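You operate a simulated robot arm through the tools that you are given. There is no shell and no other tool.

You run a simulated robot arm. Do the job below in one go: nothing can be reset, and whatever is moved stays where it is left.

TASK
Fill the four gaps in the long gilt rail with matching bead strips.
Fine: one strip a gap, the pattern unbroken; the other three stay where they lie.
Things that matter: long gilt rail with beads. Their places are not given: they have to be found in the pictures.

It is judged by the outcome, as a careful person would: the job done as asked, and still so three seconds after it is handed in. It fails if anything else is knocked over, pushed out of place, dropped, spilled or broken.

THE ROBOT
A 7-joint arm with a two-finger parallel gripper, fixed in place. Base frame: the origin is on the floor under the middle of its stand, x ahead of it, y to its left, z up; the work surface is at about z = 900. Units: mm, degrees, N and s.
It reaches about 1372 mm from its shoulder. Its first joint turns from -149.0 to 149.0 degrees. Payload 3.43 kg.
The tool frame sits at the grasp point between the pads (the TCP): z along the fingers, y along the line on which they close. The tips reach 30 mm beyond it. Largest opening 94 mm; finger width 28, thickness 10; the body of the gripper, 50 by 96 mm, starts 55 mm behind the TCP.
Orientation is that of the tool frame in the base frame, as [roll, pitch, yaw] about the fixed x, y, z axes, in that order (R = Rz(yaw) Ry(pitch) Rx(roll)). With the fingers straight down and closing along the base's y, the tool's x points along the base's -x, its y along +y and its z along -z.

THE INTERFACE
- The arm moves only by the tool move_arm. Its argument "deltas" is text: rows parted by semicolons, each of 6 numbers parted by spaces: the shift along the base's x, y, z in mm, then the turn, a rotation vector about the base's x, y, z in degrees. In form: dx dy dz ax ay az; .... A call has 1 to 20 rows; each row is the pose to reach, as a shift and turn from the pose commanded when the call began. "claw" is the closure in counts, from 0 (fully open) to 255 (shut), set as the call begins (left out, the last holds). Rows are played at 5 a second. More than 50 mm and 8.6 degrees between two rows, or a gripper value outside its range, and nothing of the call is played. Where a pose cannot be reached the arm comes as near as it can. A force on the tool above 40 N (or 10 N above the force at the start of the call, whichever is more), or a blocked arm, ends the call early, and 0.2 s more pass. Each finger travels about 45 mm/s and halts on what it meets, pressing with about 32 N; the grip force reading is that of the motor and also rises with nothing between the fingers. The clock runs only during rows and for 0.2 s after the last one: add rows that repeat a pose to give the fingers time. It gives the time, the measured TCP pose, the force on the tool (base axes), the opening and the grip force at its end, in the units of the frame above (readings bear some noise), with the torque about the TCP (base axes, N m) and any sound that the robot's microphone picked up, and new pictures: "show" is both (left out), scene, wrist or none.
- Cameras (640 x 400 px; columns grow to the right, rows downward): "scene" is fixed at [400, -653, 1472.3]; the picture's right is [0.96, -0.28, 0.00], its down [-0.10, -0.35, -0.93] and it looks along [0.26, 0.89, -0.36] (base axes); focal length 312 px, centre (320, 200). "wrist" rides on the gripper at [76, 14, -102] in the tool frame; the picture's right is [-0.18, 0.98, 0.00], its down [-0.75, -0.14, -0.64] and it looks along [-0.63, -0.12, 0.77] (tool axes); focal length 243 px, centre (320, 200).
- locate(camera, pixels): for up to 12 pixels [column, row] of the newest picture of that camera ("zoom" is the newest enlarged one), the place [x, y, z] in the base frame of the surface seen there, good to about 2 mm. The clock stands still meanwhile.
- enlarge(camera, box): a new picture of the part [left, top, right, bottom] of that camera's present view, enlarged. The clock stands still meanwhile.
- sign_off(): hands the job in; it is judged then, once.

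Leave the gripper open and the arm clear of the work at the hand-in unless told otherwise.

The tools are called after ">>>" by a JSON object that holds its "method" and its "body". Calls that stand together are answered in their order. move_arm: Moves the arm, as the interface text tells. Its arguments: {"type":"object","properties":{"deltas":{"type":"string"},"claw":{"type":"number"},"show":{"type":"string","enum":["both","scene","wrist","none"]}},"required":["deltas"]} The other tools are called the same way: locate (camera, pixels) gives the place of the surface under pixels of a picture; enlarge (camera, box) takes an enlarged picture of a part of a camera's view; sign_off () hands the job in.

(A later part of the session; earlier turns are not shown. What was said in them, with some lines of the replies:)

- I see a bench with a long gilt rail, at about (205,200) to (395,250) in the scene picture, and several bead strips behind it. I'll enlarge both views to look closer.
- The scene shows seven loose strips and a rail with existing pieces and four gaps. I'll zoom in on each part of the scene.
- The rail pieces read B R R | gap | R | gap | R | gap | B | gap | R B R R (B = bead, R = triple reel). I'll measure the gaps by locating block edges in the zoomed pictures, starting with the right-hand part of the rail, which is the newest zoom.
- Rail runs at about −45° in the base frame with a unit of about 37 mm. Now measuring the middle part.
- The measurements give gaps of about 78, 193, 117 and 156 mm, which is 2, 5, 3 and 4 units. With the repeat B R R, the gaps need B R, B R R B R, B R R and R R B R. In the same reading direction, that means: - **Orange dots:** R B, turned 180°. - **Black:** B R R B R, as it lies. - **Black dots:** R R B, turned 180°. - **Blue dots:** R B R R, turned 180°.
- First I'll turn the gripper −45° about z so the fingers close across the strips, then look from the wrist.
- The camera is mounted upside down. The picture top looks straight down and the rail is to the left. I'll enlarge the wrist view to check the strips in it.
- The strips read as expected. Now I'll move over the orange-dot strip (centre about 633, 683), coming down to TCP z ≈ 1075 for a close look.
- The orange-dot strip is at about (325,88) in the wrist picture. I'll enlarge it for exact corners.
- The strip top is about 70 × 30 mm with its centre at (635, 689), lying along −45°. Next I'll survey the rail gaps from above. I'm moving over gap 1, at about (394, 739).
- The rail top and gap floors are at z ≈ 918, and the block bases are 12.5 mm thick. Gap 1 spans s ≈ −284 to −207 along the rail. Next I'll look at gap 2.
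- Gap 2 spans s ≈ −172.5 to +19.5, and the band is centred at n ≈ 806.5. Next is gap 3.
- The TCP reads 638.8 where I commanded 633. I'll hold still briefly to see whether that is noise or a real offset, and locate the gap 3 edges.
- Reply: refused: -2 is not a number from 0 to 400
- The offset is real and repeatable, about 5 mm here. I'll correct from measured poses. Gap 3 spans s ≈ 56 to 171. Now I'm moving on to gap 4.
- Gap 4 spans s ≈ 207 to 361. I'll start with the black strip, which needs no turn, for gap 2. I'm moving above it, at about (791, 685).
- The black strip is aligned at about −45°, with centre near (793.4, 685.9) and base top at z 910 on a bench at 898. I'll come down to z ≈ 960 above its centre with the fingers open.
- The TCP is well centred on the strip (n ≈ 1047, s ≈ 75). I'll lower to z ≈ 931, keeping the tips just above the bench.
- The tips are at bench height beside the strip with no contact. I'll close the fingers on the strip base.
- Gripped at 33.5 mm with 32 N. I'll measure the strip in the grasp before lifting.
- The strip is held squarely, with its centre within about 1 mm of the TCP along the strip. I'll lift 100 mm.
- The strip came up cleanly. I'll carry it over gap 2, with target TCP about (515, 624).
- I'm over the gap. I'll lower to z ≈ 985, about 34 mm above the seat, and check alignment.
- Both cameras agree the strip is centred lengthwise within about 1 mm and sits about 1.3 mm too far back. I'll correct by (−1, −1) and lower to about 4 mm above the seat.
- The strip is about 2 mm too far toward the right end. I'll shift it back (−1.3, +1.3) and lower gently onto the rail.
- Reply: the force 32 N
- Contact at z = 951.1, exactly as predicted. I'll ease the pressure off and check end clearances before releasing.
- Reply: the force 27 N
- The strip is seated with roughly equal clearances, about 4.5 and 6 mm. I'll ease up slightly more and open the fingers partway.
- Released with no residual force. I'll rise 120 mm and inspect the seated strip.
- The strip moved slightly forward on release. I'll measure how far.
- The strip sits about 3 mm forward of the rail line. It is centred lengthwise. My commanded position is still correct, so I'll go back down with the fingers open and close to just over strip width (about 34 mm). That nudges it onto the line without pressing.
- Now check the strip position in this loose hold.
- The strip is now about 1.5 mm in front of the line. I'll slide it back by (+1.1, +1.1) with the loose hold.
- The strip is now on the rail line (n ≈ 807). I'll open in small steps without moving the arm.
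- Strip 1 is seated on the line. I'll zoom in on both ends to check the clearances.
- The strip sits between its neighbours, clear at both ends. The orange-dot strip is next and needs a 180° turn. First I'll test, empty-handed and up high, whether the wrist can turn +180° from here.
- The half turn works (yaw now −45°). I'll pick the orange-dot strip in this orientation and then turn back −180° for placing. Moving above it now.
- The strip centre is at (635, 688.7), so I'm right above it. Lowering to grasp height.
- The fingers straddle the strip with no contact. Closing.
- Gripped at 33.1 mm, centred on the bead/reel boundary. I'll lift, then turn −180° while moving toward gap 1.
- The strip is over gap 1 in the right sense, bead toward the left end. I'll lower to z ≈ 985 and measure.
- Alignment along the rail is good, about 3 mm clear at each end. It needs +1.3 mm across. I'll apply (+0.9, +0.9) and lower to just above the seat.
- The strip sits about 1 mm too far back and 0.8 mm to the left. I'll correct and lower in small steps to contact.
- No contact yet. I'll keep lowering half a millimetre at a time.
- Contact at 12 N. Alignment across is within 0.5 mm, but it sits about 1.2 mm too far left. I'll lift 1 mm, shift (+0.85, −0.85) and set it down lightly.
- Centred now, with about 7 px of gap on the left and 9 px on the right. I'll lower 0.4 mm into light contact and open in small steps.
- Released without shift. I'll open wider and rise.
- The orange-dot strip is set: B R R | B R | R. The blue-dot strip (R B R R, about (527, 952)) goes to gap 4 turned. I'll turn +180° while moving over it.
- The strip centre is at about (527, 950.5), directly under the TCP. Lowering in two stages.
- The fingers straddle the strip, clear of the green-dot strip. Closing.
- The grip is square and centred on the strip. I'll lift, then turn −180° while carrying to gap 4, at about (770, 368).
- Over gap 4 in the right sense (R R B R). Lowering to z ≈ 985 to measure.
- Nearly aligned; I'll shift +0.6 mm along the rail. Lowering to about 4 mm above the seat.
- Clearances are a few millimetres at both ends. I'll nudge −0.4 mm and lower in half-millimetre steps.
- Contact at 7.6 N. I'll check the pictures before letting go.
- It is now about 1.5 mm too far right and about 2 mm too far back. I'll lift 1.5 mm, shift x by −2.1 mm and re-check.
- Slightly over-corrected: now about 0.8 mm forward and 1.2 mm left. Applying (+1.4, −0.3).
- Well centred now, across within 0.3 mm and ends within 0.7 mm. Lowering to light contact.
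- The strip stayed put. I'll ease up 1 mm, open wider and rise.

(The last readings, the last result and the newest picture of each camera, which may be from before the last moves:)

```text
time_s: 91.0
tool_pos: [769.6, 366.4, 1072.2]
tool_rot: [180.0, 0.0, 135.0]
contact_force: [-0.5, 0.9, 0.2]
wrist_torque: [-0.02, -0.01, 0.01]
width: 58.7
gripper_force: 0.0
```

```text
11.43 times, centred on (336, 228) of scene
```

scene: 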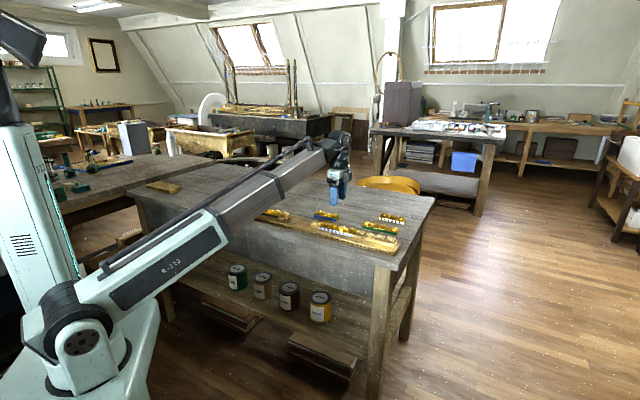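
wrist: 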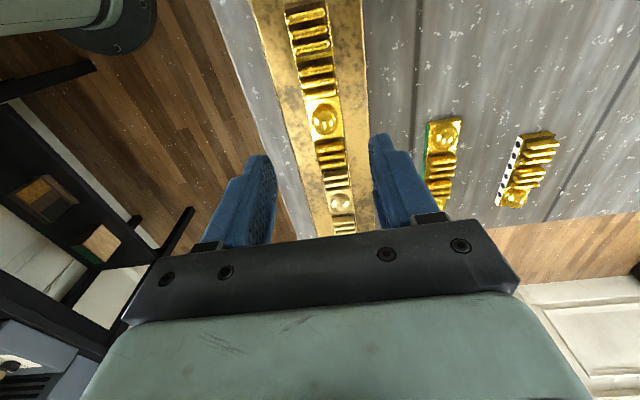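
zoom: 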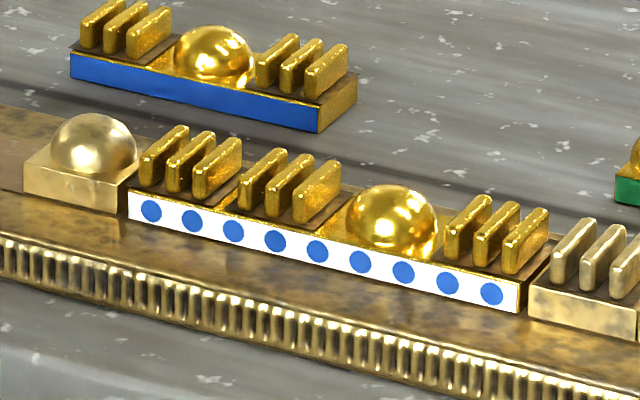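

Gap 4 is filled: B | R R B R | R B R R. The black-dot strip (R R B, about (1045, 434)) is next, for gap 3. I'll move over it keeping this orientation.

>>> {"method": "move_arm", "body": {"deltas": "40 10 0 0 0 0; 80 20 0 0 0 0; 120 30 0 0 0 0; 160 40 0 0 0 0; 200 50 0 0 0 0; 240 60 0 0 0 0; 275 68 0 0 0 0; 275 68 0 0 0 0; 275 68 0 0 0 0", "claw": 0, "show": "both"}}

>>> {"method": "enlarge", "body": {"camera": "wrist", "box": [200, 0, 440, 150]}}

```text
time_s: 93.0
tool_pos: [1047.0, 435.2, 1071.9]
tool_rot: [180.0, 0.0, 135.0]
contact_force: [0.1, 0.2, 0.2]
wrist_torque: [-0.01, 0.02, -0.01]
width: 93.9
gripper_force: 0.1
```

scene: 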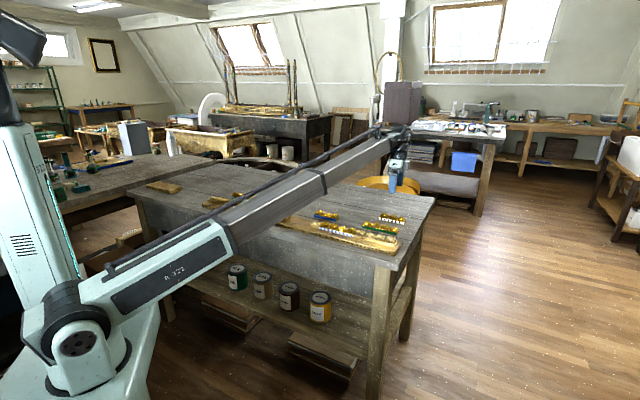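
wrist: 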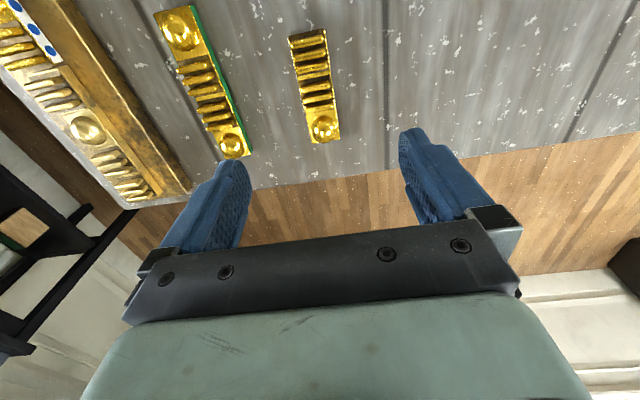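

```text
2.67 times, centred on (320, 75) of wrist
```

zoom: 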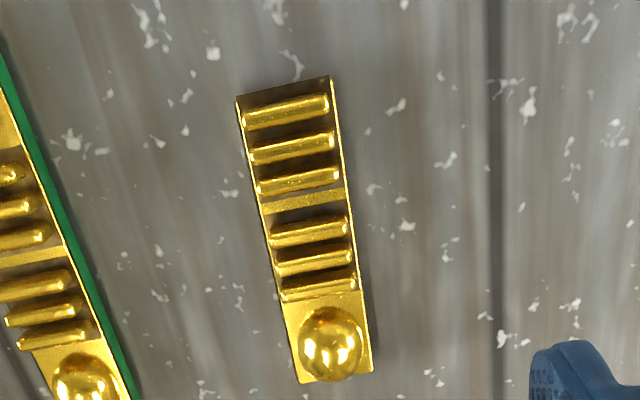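

>>> {"method": "locate", "body": {"camera": "zoom", "pixels": [[238, 98], [328, 79], [261, 207], [345, 190], [282, 302], [360, 290], [300, 380], [371, 368], [60, 215], [135, 395]]}}

```text
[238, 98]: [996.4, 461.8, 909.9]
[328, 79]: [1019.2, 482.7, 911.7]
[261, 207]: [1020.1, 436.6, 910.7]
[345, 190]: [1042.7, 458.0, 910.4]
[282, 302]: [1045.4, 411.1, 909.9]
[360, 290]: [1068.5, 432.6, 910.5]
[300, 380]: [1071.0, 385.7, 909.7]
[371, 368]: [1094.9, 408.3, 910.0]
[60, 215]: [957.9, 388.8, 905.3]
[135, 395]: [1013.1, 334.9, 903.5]
```

The strip spans s 379–485 with its centre at about (1044.5, 433.7). Lowering in two stages.

>>> {"method": "move_arm", "body": {"deltas": "-1 -0.5 -40 0 0 0; -2.5 -1.5 -80 0 0 0; -2.5 -1.5 -108 0 0 0; -2.5 -1.5 -108 0 0 0; -2.5 -1.5 -108 0 0 0", "show": "wrist"}}

```text
time_s: 94.2
tool_pos: [1040.6, 434.7, 963.7]
tool_rot: [-180.0, 0.1, 135.1]
contact_force: [1.2, 0.6, -0.5]
wrist_torque: [0.0, 0.0, 0.0]
width: 94.0
gripper_force: 0.1
```

wrist: 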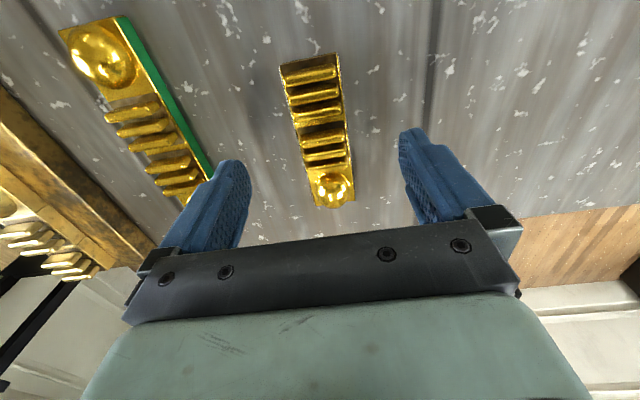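

>>> {"method": "move_arm", "body": {"deltas": "3.2 -0.8 -10 0 0 0; 3.2 -0.8 -20 0 0 0; 3.2 -0.8 -28 0 0 0; 3.2 -0.8 -32.5 0 0 0; 3.2 -0.8 -32.5 0 0 0; 3.2 -0.8 -32.5 0 0 0", "show": "wrist"}}

```text
time_s: 95.6
tool_pos: [1044.9, 432.0, 931.1]
tool_rot: [180.0, 0.0, 135.0]
contact_force: [-0.1, -0.5, -0.2]
wrist_torque: [-0.01, 0.0, 0.02]
width: 94.0
gripper_force: 0.0
```

wrist: 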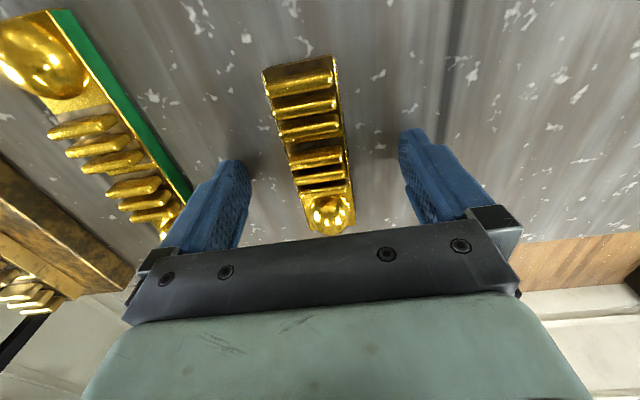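

The fingers straddle the strip, clear of the green one by over 30 mm. Closing.

>>> {"method": "move_arm", "body": {"deltas": "0 0 0 0 0 0; 0 0 0 0 0 0; 0 0 0 0 0 0; 0 0 0 0 0 0; 0 0 0 0 0 0; 0 0 0 0 0 0; 0 0 0 0 0 0; 0 0 0 0 0 0", "claw": 255, "show": "wrist"}}

>>> {"method": "enlarge", "body": {"camera": "wrist", "box": [200, 20, 440, 170]}}

```text
time_s: 97.4
tool_pos: [1047.7, 432.7, 931.0]
tool_rot: [180.0, 0.0, 135.0]
contact_force: [-0.1, -0.1, -0.3]
wrist_torque: [0.0, 0.01, -0.01]
width: 33.3
gripper_force: 31.9
```

wrist: 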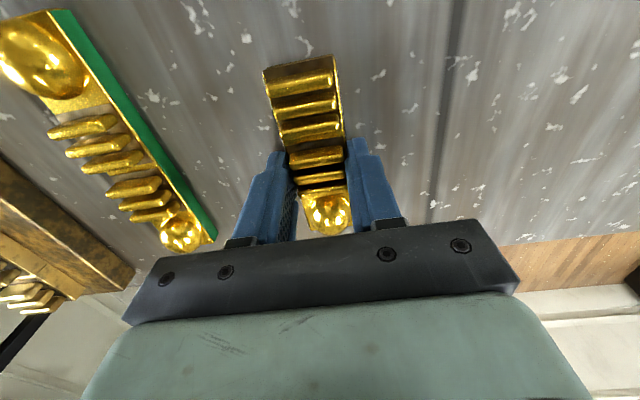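

```text
2.67 times, centred on (320, 95) of wrist
```

zoom: 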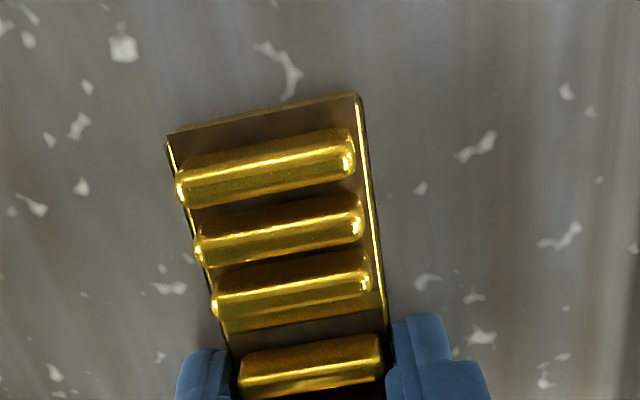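

>>> {"method": "locate", "body": {"camera": "zoom", "pixels": [[170, 140], [355, 97], [228, 334], [379, 309], [190, 215], [366, 180], [175, 138], [345, 98]]}}

```text
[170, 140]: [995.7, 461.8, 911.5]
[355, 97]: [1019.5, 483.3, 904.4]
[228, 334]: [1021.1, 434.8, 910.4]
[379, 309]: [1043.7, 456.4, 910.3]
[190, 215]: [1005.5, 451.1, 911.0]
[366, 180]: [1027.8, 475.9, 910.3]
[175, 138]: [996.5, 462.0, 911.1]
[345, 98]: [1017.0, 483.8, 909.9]
```

The strip is held squarely, with its centre about 2.5 mm toward the rear of the TCP. I'll lift, then turn +180° while moving to gap 3.

>>> {"method": "move_arm", "body": {"deltas": "0 0 15 0 0 0; 0 0 40 0 0 0; 0 0 70 0 0 0; 0 0 105 0 0 0; 0 0 105 0 0 0", "show": "wrist"}}

>>> {"method": "move_arm", "body": {"deltas": "-20 3 0 0 0 8.4; -40 6 0 0 0 16.8; -60 9 0 0 0 25.2; -80 12 0 0 0 33.6; -100 15 0 0 0 42; -120 17 0 0 0 50.4; -140 20 0 0 0 58.8; -160 23 0 0 0 67.2; -180 26 0 0 0 75.6; -200 29 0 0 0 84; -220 32 0 0 0 92.4; -240 35 0 0 0 100.8; -260 38 0 0 0 109.2; -280 41 0 0 0 117.6; -300 44 0 0 0 126; -320 47 0 0 0 134.4; -340 50 0 0 0 142.8; -360 53 0 0 0 151.2; -380 56 0 0 0 159.6; -398 58 0 0 0 168", "show": "scene"}}

>>> {"method": "move_arm", "body": {"deltas": "0 0 0 0 0 6; 0 0 0 0 0 12; 0 0 0 0 0 12; 0 0 0 0 0 12", "show": "both"}}

```text
time_s: 98.6
tool_pos: [1047.6, 430.7, 1038.3]
tool_rot: [-180.0, 0.0, 135.0]
contact_force: [0.1, -0.3, -0.8]
wrist_torque: [0.01, 0.02, 0.02]
width: 33.4
gripper_force: 31.7
```

wrist: 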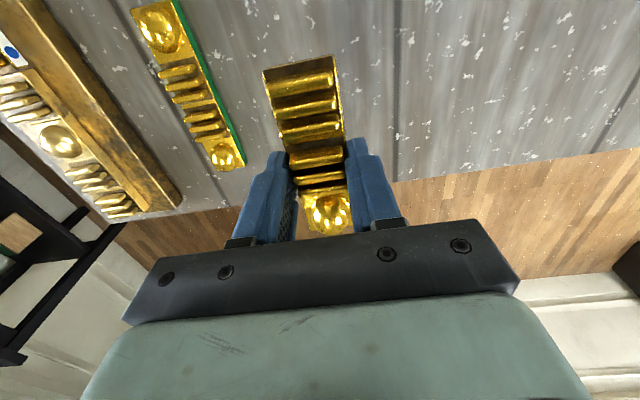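

```text
time_s: 102.8
tool_pos: [649.8, 492.2, 1035.3]
tool_rot: [180.0, 0.0, -56.8]
contact_force: [-1.3, 0.4, -0.7]
wrist_torque: [-0.02, -0.03, -0.01]
width: 33.6
gripper_force: 31.8
```

scene: 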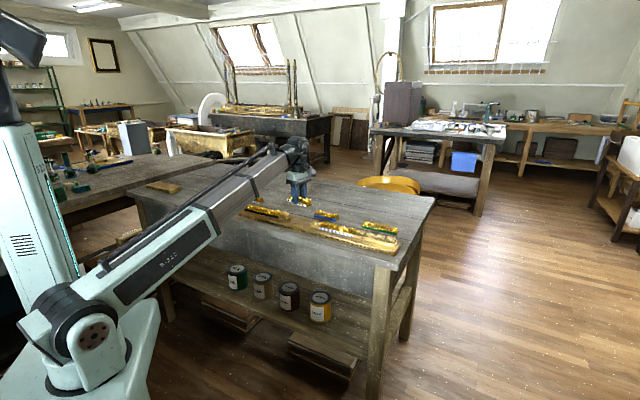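

```text
time_s: 103.8
tool_pos: [648.1, 492.2, 1036.2]
tool_rot: [180.0, 0.0, -44.9]
contact_force: [0.0, -0.6, -2.0]
wrist_torque: [-0.02, -0.02, -0.01]
width: 33.0
gripper_force: 32.2
```

scene: 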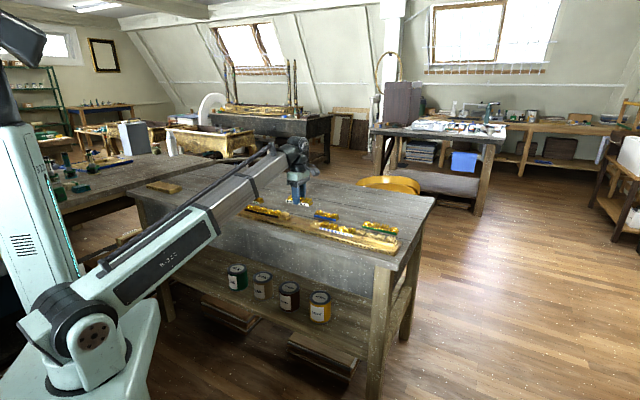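
wrist: 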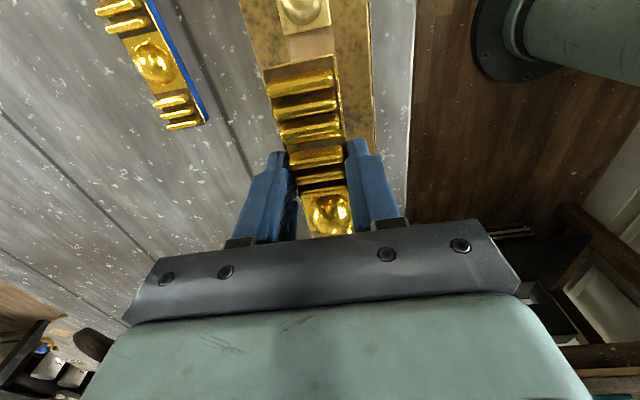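

The turn worked. Lowering to z ≈ 985 over gap 3 to measure.

>>> {"method": "move_arm", "body": {"deltas": "0 -0.7 -20 0 0 0; 0 -0.7 -40 0 0 0; 0 -0.7 -50 0 0 0; 0 -0.7 -50 0 0 0; 0 -0.7 -50 0 0 0", "show": "wrist"}}

>>> {"method": "enlarge", "body": {"camera": "wrist", "box": [200, 20, 440, 170]}}

>>> {"method": "locate", "body": {"camera": "zoom", "pixels": [[170, 140], [350, 97], [228, 334], [379, 309], [190, 215], [366, 180], [170, 60], [330, 30]]}}

>>> {"method": "enlarge", "body": {"camera": "scene", "box": [272, 200, 328, 235]}}

```text
time_s: 105.0
tool_pos: [649.8, 491.2, 986.0]
tool_rot: [180.0, 0.0, -45.0]
contact_force: [0.2, 0.2, -0.8]
wrist_torque: [0.0, -0.03, 0.01]
width: 33.4
gripper_force: 32.2
```

wrist: 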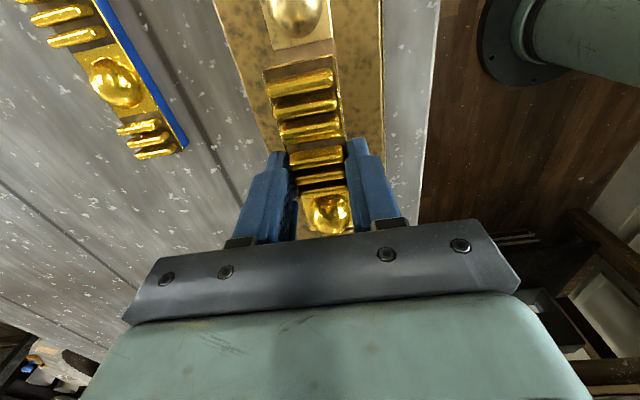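

```text
2.67 times, centred on (320, 95) of wrist
```

zoom: 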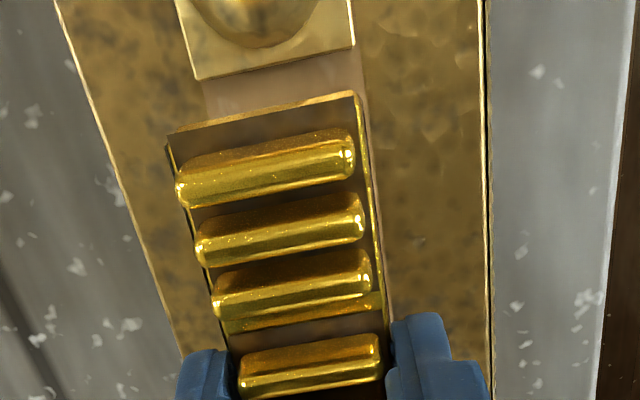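

```text
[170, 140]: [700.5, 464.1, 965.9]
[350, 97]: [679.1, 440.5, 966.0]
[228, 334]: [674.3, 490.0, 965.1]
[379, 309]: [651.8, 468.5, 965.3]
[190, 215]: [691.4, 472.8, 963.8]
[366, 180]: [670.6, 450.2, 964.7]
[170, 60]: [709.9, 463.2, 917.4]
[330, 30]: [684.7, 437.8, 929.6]
```

```text
11.43 times, centred on (300, 218) of scene
```

zoom: 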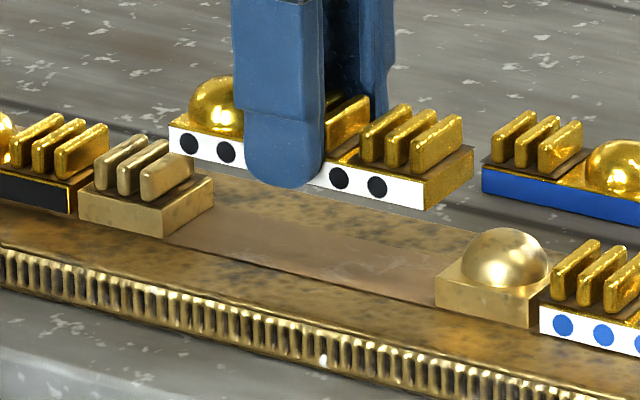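

>>> {"method": "locate", "body": {"camera": "zoom", "pixels": [[170, 148], [422, 206], [159, 232], [438, 298], [170, 132], [423, 188], [159, 220], [438, 285]]}}

>>> {"method": "enlarge", "body": {"camera": "wrist", "box": [200, 20, 440, 170]}}

>>> {"method": "locate", "body": {"camera": "zoom", "pixels": [[198, 76], [352, 44], [205, 86], [350, 52], [182, 20], [350, 10], [215, 110], [335, 75]]}}

```text
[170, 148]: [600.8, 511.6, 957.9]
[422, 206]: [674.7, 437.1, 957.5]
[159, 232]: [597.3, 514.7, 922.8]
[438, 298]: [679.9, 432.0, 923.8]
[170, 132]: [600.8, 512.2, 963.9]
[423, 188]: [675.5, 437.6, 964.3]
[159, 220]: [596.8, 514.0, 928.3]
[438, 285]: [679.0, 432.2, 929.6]
```

```text
2.67 times, centred on (320, 95) of wrist
```

zoom: 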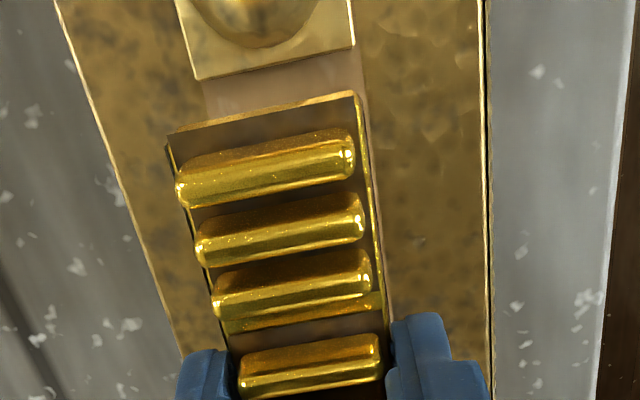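

```text
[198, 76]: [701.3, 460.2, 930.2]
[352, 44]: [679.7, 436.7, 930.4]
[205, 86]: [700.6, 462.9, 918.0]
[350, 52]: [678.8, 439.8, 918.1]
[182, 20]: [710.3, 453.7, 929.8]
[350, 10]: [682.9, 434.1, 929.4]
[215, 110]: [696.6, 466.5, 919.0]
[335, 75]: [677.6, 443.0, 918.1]
```

The two cameras differ by a millimetre or so. I'll move (−0.7, −0.7) and go closer to the seat, where the comparison is more direct.

>>> {"method": "move_arm", "body": {"deltas": "-0.7 -0.7 -10 0 0 0; -0.7 -0.7 -20 0 0 0; -0.7 -0.7 -28 0 0 0; -0.7 -0.7 -31.5 0 0 0; -0.7 -0.7 -31.5 0 0 0", "show": "wrist"}}

>>> {"method": "enlarge", "body": {"camera": "wrist", "box": [200, 20, 440, 170]}}

>>> {"method": "enlarge", "body": {"camera": "scene", "box": [280, 208, 320, 233]}}

```text
time_s: 106.2
tool_pos: [648.1, 489.5, 953.9]
tool_rot: [180.0, 0.1, -45.0]
contact_force: [-1.3, 0.1, -1.4]
wrist_torque: [0.01, -0.01, 0.03]
width: 33.1
gripper_force: 32.2
```

wrist: 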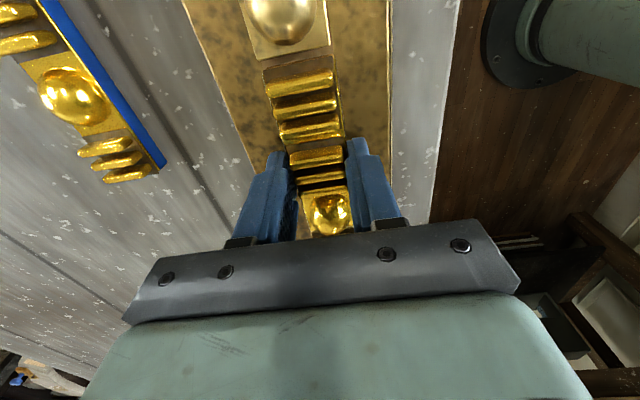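

```text
2.67 times, centred on (320, 95) of wrist
```

zoom: 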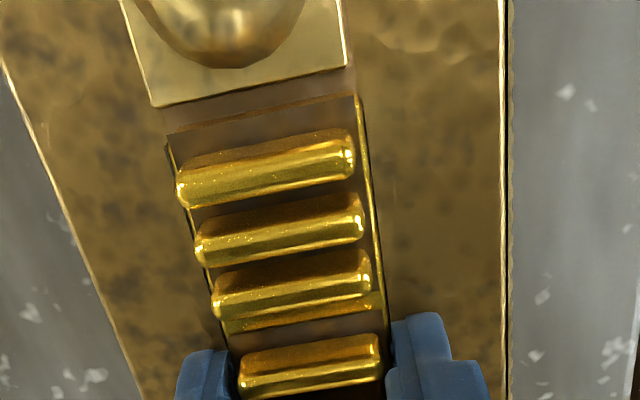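

```text
16.00 times, centred on (300, 220) of scene
```

zoom: 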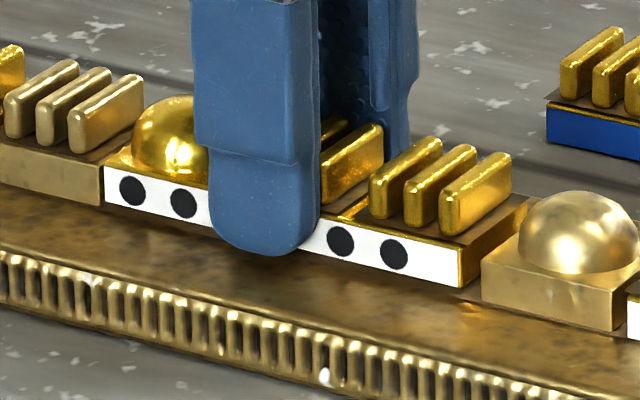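

Relative to the blocks, the strip is about 0.8 mm too far forward and about 1.1 mm too far left. Applying (+1.35, −0.2) while still off the seat.

>>> {"method": "move_arm", "body": {"deltas": "0.7 -0.1 0 0 0 0; 1.35 -0.2 -1 0 0 0; 1.35 -0.2 -1 0 0 0; 1.35 -0.2 -1 0 0 0", "show": "wrist"}}

>>> {"method": "enlarge", "body": {"camera": "wrist", "box": [200, 20, 440, 170]}}

>>> {"method": "enlarge", "body": {"camera": "scene", "box": [280, 208, 320, 233]}}

```text
time_s: 107.2
tool_pos: [649.3, 489.2, 953.8]
tool_rot: [179.9, 0.0, -45.0]
contact_force: [0.3, -0.1, -0.9]
wrist_torque: [0.01, -0.02, 0.0]
width: 33.3
gripper_force: 31.8
```

wrist: 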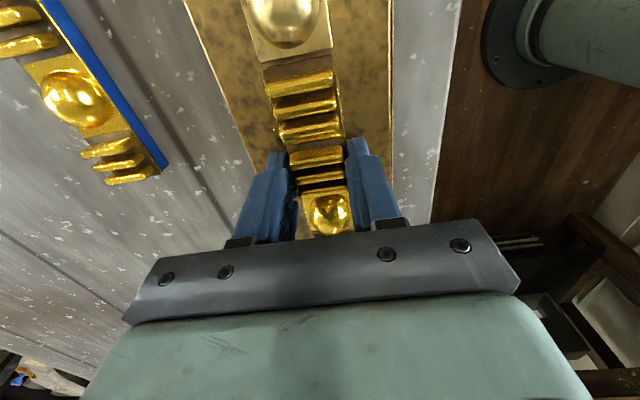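

```text
2.67 times, centred on (320, 95) of wrist
```

zoom: 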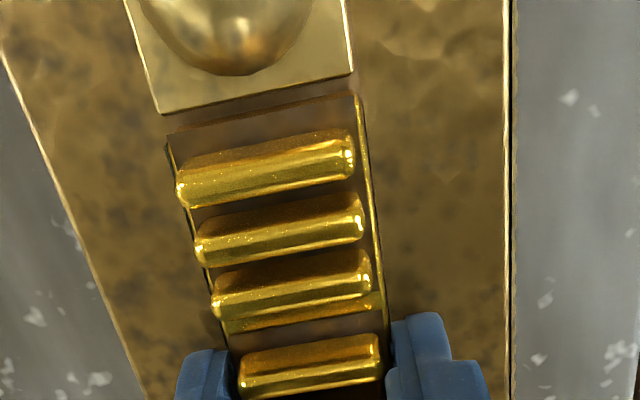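

```text
16.00 times, centred on (300, 220) of scene
```

zoom: 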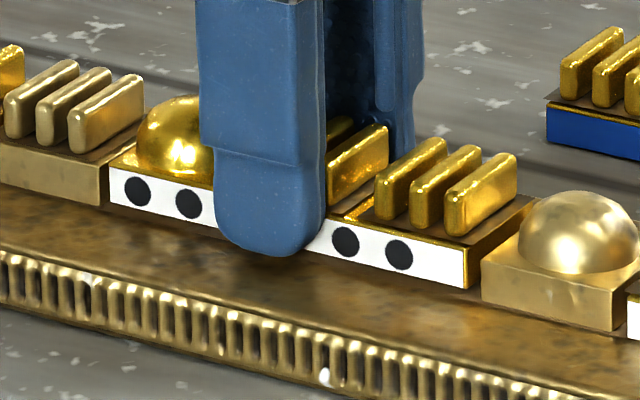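

Centred (3.8 and 4.5 mm at the ends, across within 0.3 mm). Lowering to contact in small steps.

>>> {"method": "move_arm", "body": {"deltas": "0 0 -0.5 0 0 0; 0 0 -1 0 0 0; 0 0 -1 0 0 0", "show": "none"}}

>>> {"method": "move_arm", "body": {"deltas": "0 0 -0.4 0 0 0; 0 0 -0.4 0 0 0", "show": "none"}}

>>> {"method": "move_arm", "body": {"deltas": "0 0 -0.4 0 0 0; 0 0 -0.4 0 0 0", "show": "none"}}

```text
time_s: 108.0
tool_pos: [649.0, 490.3, 952.4]
tool_rot: [180.0, 0.0, -45.0]
contact_force: [-0.7, 0.0, -1.8]
wrist_torque: [0.0, 0.02, 0.03]
width: 33.0
gripper_force: 32.0
```

```text
time_s: 108.6
tool_pos: [649.3, 490.1, 953.1]
tool_rot: [-180.0, -0.1, -45.0]
contact_force: [0.8, -0.3, -1.0]
wrist_torque: [0.01, 0.03, -0.01]
width: 33.3
gripper_force: 32.2
```

```text
time_s: 109.2
tool_pos: [649.0, 487.9, 952.0]
tool_rot: [180.0, 0.0, -44.9]
contact_force: [-0.4, 1.0, -0.6]
wrist_torque: [0.0, 0.01, 0.05]
width: 33.1
gripper_force: 32.3
```

>>> {"method": "move_arm", "body": {"deltas": "0 0 -0.4 0 0 0; 0 0 -0.4 0 0 0", "show": "none"}}

>>> {"method": "move_arm", "body": {"deltas": "0 0 -0.4 0 0 0; 0 0 -0.4 0 0 0", "show": "none"}}

>>> {"method": "enlarge", "body": {"camera": "scene", "box": [280, 208, 320, 233]}}

>>> {"method": "enlarge", "body": {"camera": "wrist", "box": [200, 20, 440, 170]}}

```text
time_s: 109.8
tool_pos: [647.8, 490.0, 952.6]
tool_rot: [-179.9, 0.0, -45.0]
contact_force: [-0.8, 0.0, -1.2]
wrist_torque: [0.02, -0.03, 0.04]
width: 33.0
gripper_force: 32.6
```

```text
time_s: 110.4
tool_pos: [648.4, 488.8, 951.1]
tool_rot: [179.9, 0.0, -44.9]
contact_force: [-0.9, -0.4, 0.8]
wrist_torque: [-0.05, 0.01, 0.03]
width: 33.3
gripper_force: 31.7
```

```text
16.00 times, centred on (300, 220) of scene
```

zoom: 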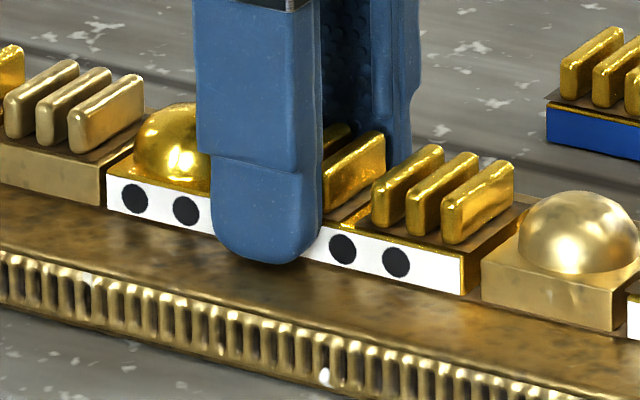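

```text
2.67 times, centred on (320, 95) of wrist
```

zoom: 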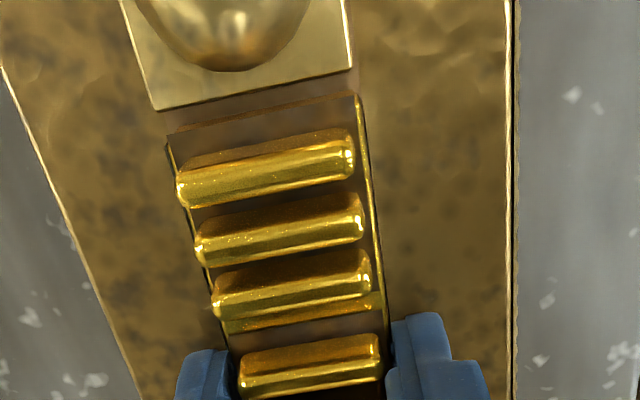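

Almost touching. A last small trim: lift 0.6 mm, shift x by +1.0 (0.7 mm along, 0.7 mm across), then set down.

>>> {"method": "move_arm", "body": {"deltas": "0 0 0.6 0 0 0; 0.5 0 0.6 0 0 0; 1 0 0.6 0 0 0; 1 0 0.6 0 0 0; 1 0 0 0 0 0; 1 0 0 0 0 0", "show": "none"}}

>>> {"method": "move_arm", "body": {"deltas": "0 0 -0.3 0 0 0; 0 0 -0.3 0 0 0", "show": "wrist"}}

>>> {"method": "enlarge", "body": {"camera": "scene", "box": [280, 208, 320, 233]}}

>>> {"method": "enlarge", "body": {"camera": "wrist", "box": [200, 20, 440, 170]}}

```text
time_s: 111.8
tool_pos: [648.7, 489.0, 950.5]
tool_rot: [-179.9, -0.1, -44.9]
contact_force: [0.2, 2.1, 10.7]
wrist_torque: [-0.01, 0.0, 0.01]
width: 33.2
gripper_force: 32.1
```

```text
time_s: 112.4
tool_pos: [649.9, 488.2, 951.2]
tool_rot: [180.0, -0.1, -45.1]
contact_force: [-1.4, 3.3, 8.0]
wrist_torque: [0.05, -0.04, 0.03]
width: 33.1
gripper_force: 32.1
```

wrist: 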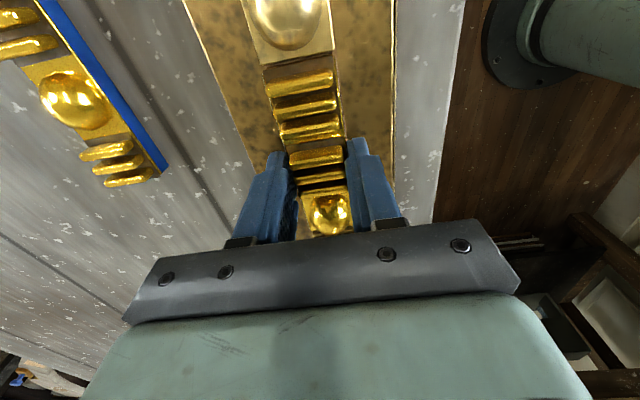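

```text
16.00 times, centred on (300, 220) of scene
```

zoom: 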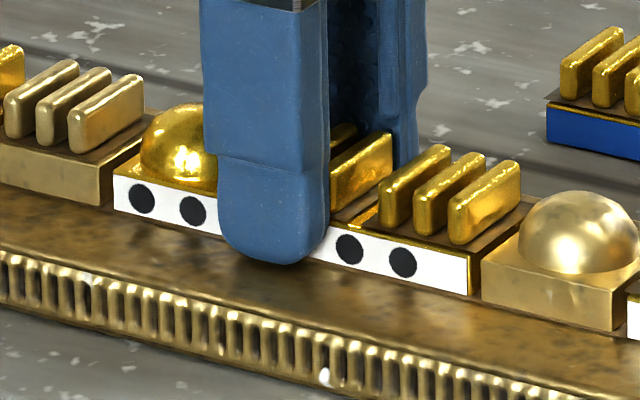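

```text
2.67 times, centred on (320, 95) of wrist
```

zoom: 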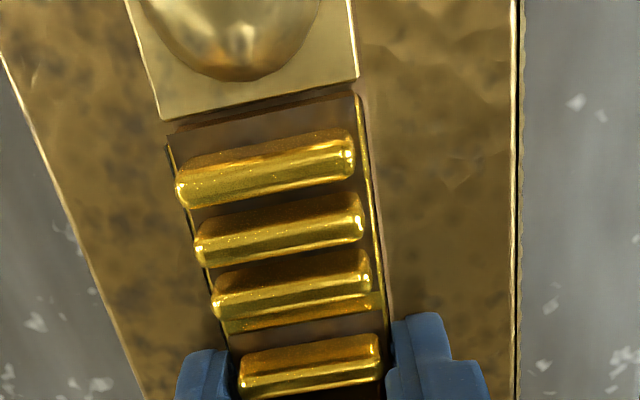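

Centred (about 4.7 and 3.7 mm at the ends, on line across). Easing up a touch and releasing in small steps.

>>> {"method": "move_arm", "body": {"deltas": "0 0 0.3 0 0 0; 0 0 0.3 0 0 0", "show": "none"}}

>>> {"method": "move_arm", "body": {"deltas": "0 0 0 0 0 0; 0 0 0 0 0 0; 0 0 0 0 0 0", "claw": 160, "show": "none"}}

>>> {"method": "move_arm", "body": {"deltas": "0 0 0.5 0 0 0; 0 0 1 0 0 0; 0 0 1 0 0 0", "claw": 152, "show": "wrist"}}

>>> {"method": "enlarge", "body": {"camera": "scene", "box": [280, 208, 320, 233]}}

```text
time_s: 113.0
tool_pos: [649.5, 488.8, 951.2]
tool_rot: [180.0, 0.0, -44.9]
contact_force: [0.4, 1.6, 2.8]
wrist_torque: [0.17, 0.1, -0.03]
width: 32.9
gripper_force: 32.0
```

```text
time_s: 113.8
tool_pos: [650.3, 489.8, 950.6]
tool_rot: [179.9, 0.0, -45.0]
contact_force: [0.0, 0.3, -0.1]
wrist_torque: [0.02, 0.0, -0.03]
width: 35.5
gripper_force: 0.0
```

```text
time_s: 114.6
tool_pos: [649.3, 489.8, 952.9]
tool_rot: [-179.9, -0.1, -45.0]
contact_force: [-0.1, 0.1, 0.5]
wrist_torque: [-0.01, -0.02, 0.0]
width: 37.9
gripper_force: 0.1
```

wrist: 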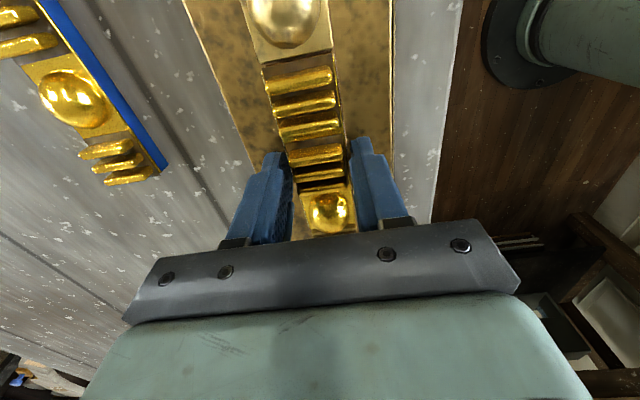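

```text
16.00 times, centred on (300, 220) of scene
```

zoom: 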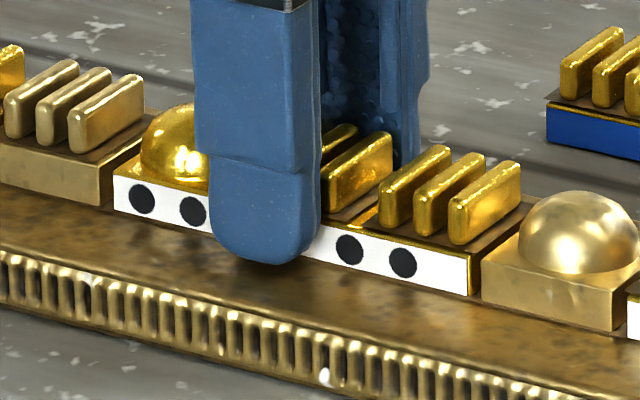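

The strip stayed exactly in place. Opening to about 59 mm and rising straight up, well clear.

>>> {"method": "move_arm", "body": {"deltas": "0 0 0 0 0 0; 0 0 0 0 0 0; 0 0 0 0 0 0", "claw": 95, "show": "none"}}

>>> {"method": "move_arm", "body": {"deltas": "0 0 15 0 0 0; 0 0 40 0 0 0; 0 0 80 0 0 0; 0 0 120 0 0 0; 0 0 160 0 0 0; 0 0 200 0 0 0; 0 0 200 0 0 0", "show": "both"}}

>>> {"method": "enlarge", "body": {"camera": "scene", "box": [195, 180, 275, 230]}}

>>> {"method": "enlarge", "body": {"camera": "scene", "box": [255, 195, 335, 245]}}

>>> {"method": "enlarge", "body": {"camera": "scene", "box": [330, 205, 410, 255]}}

```text
time_s: 115.4
tool_pos: [648.6, 489.0, 952.7]
tool_rot: [-179.9, 0.0, -45.0]
contact_force: [-0.6, -0.1, 1.1]
wrist_torque: [0.0, -0.01, 0.0]
width: 58.8
gripper_force: 0.1
```

```text
time_s: 117.0
tool_pos: [647.2, 490.4, 1152.4]
tool_rot: [180.0, 0.0, -44.9]
contact_force: [0.9, 0.6, 0.2]
wrist_torque: [-0.02, 0.02, -0.02]
width: 58.9
gripper_force: 0.0
```

scene: 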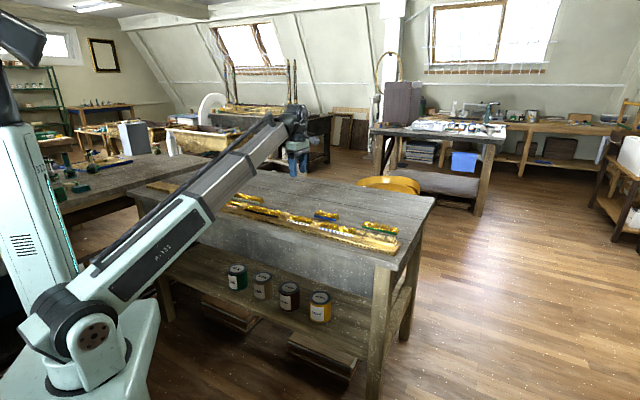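
wrist: 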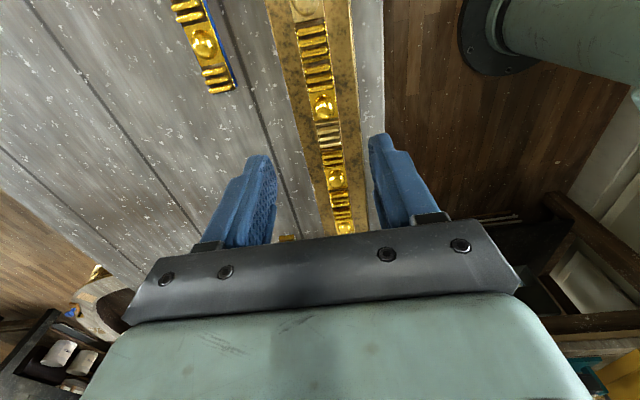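

```text
8.00 times, centred on (235, 205) of scene
```

zoom: 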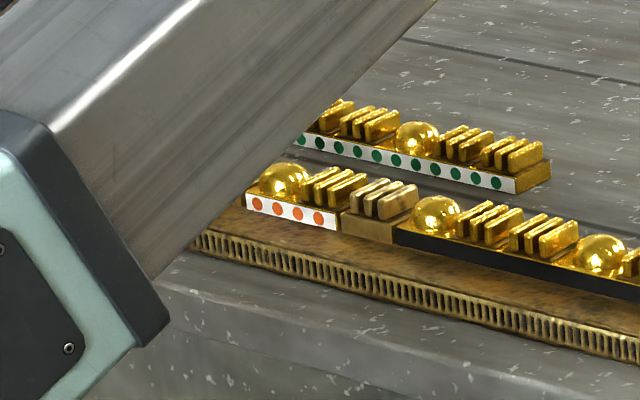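

```text
8.00 times, centred on (295, 220) of scene
```

zoom: 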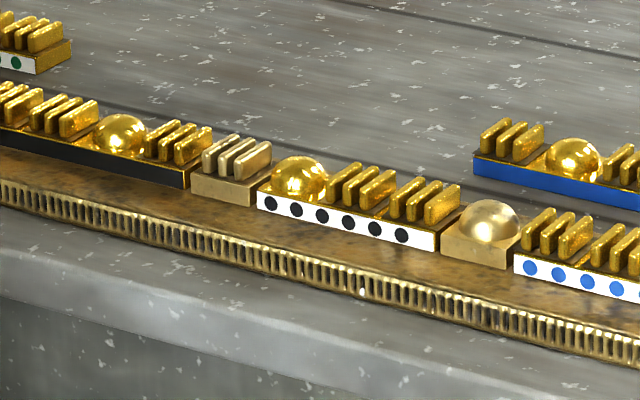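

```text
8.00 times, centred on (370, 230) of scene
```

zoom: 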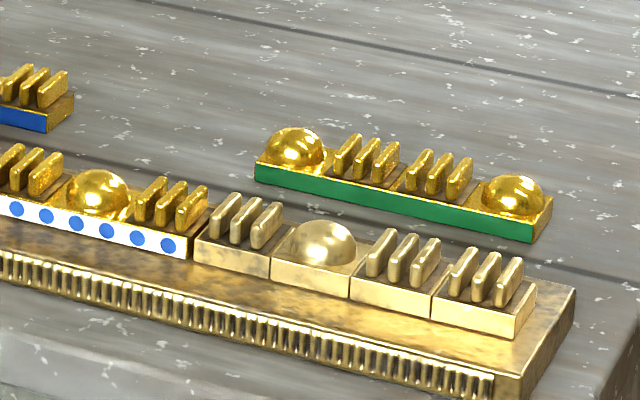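

All four gaps are filled and the pattern reads unbroken: B R R B R R … R R. I'll open the gripper fully and move the arm aside and up for a last check of the left end.

>>> {"method": "move_arm", "body": {"deltas": "-10 40 10 0 0 0; -25 80 20 0 0 0; -40 120 30 0 0 0; -55 160 40 0 0 0; -70 200 50 0 0 0; -85 240 60 0 0 0; -100 280 70 0 0 0; -108 320 70 0 0 0; -108 338 70 0 0 0; -108 338 70 0 0 0; -108 338 70 0 0 0", "claw": 0, "show": "both"}}

>>> {"method": "enlarge", "body": {"camera": "scene", "box": [200, 180, 296, 240]}}

>>> {"method": "enlarge", "body": {"camera": "scene", "box": [290, 195, 410, 270]}}

```text
time_s: 119.4
tool_pos: [543.0, 827.8, 1222.2]
tool_rot: [180.0, 0.1, -45.0]
contact_force: [0.6, 0.1, -0.4]
wrist_torque: [-0.01, 0.03, -0.01]
width: 93.9
gripper_force: 0.0
```

scene: 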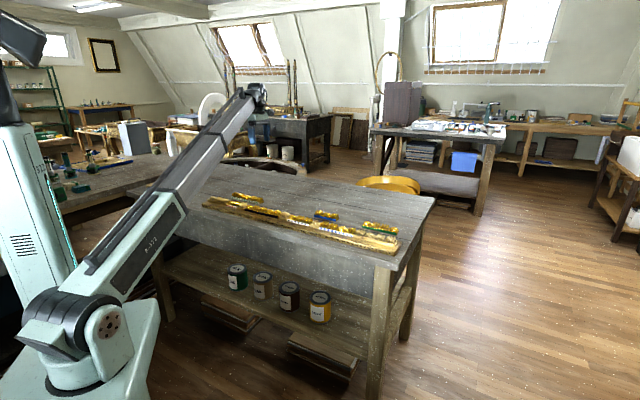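
wrist: 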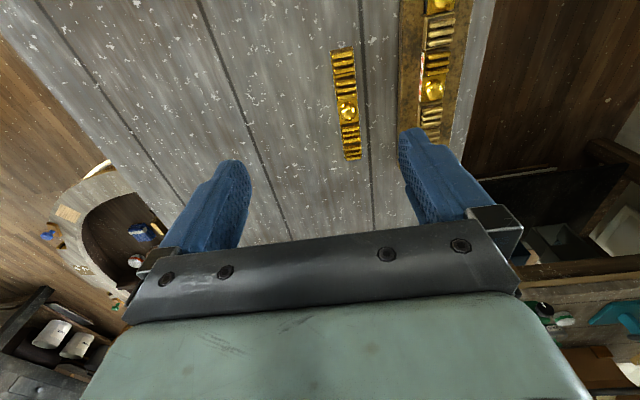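

```text
6.67 times, centred on (248, 210) of scene
```

zoom: 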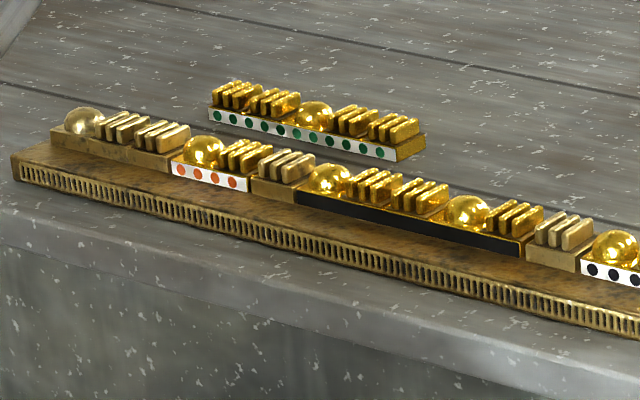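

```text
5.33 times, centred on (350, 232) of scene
```

zoom: 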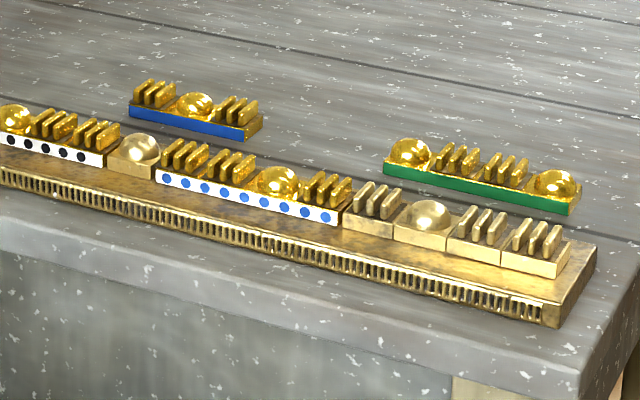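

All four gaps hold one strip each, lying flat and in line, and the bead–reel–reel pattern runs unbroken along the whole rail. The green-dot, blue and green strips lie where they were. The gripper is open and the arm is clear, so I'm handing in.

>>> {"method": "sign_off", "body": {}}

```text
The job is handed in.
```

All four gaps in the rail are filled with one strip each, and the bead–reel–reel pattern now runs unbroken from end to end. I've handed the job in; the result hasn't come back yet.

From the left end of the rail:

| Gap | Strip | Pieces (B = bead, R = reel) | Turned 180°? |
|---|---|---|---|
| 1 | Orange dots | B R | Yes |
| 2 | Black | B R R B R | No |
| 3 | Black dots | B R R | Yes |
| 4 | Blue dots | R R B R | Yes |

- **Fit:** each strip sits flat. From the pictures, the strips are within about 1 mm of the rail line, with a few millimetres clear at each end.
- **Black strip:** it slid about 3 mm forward when I first let go. I nudged it back into line and checked it again.
- **Other strips:** the green-dot, blue and green strips were not touched and lie where they were. I saw nothing else disturbed.
- **Arm:** the gripper is open and well above the bench.
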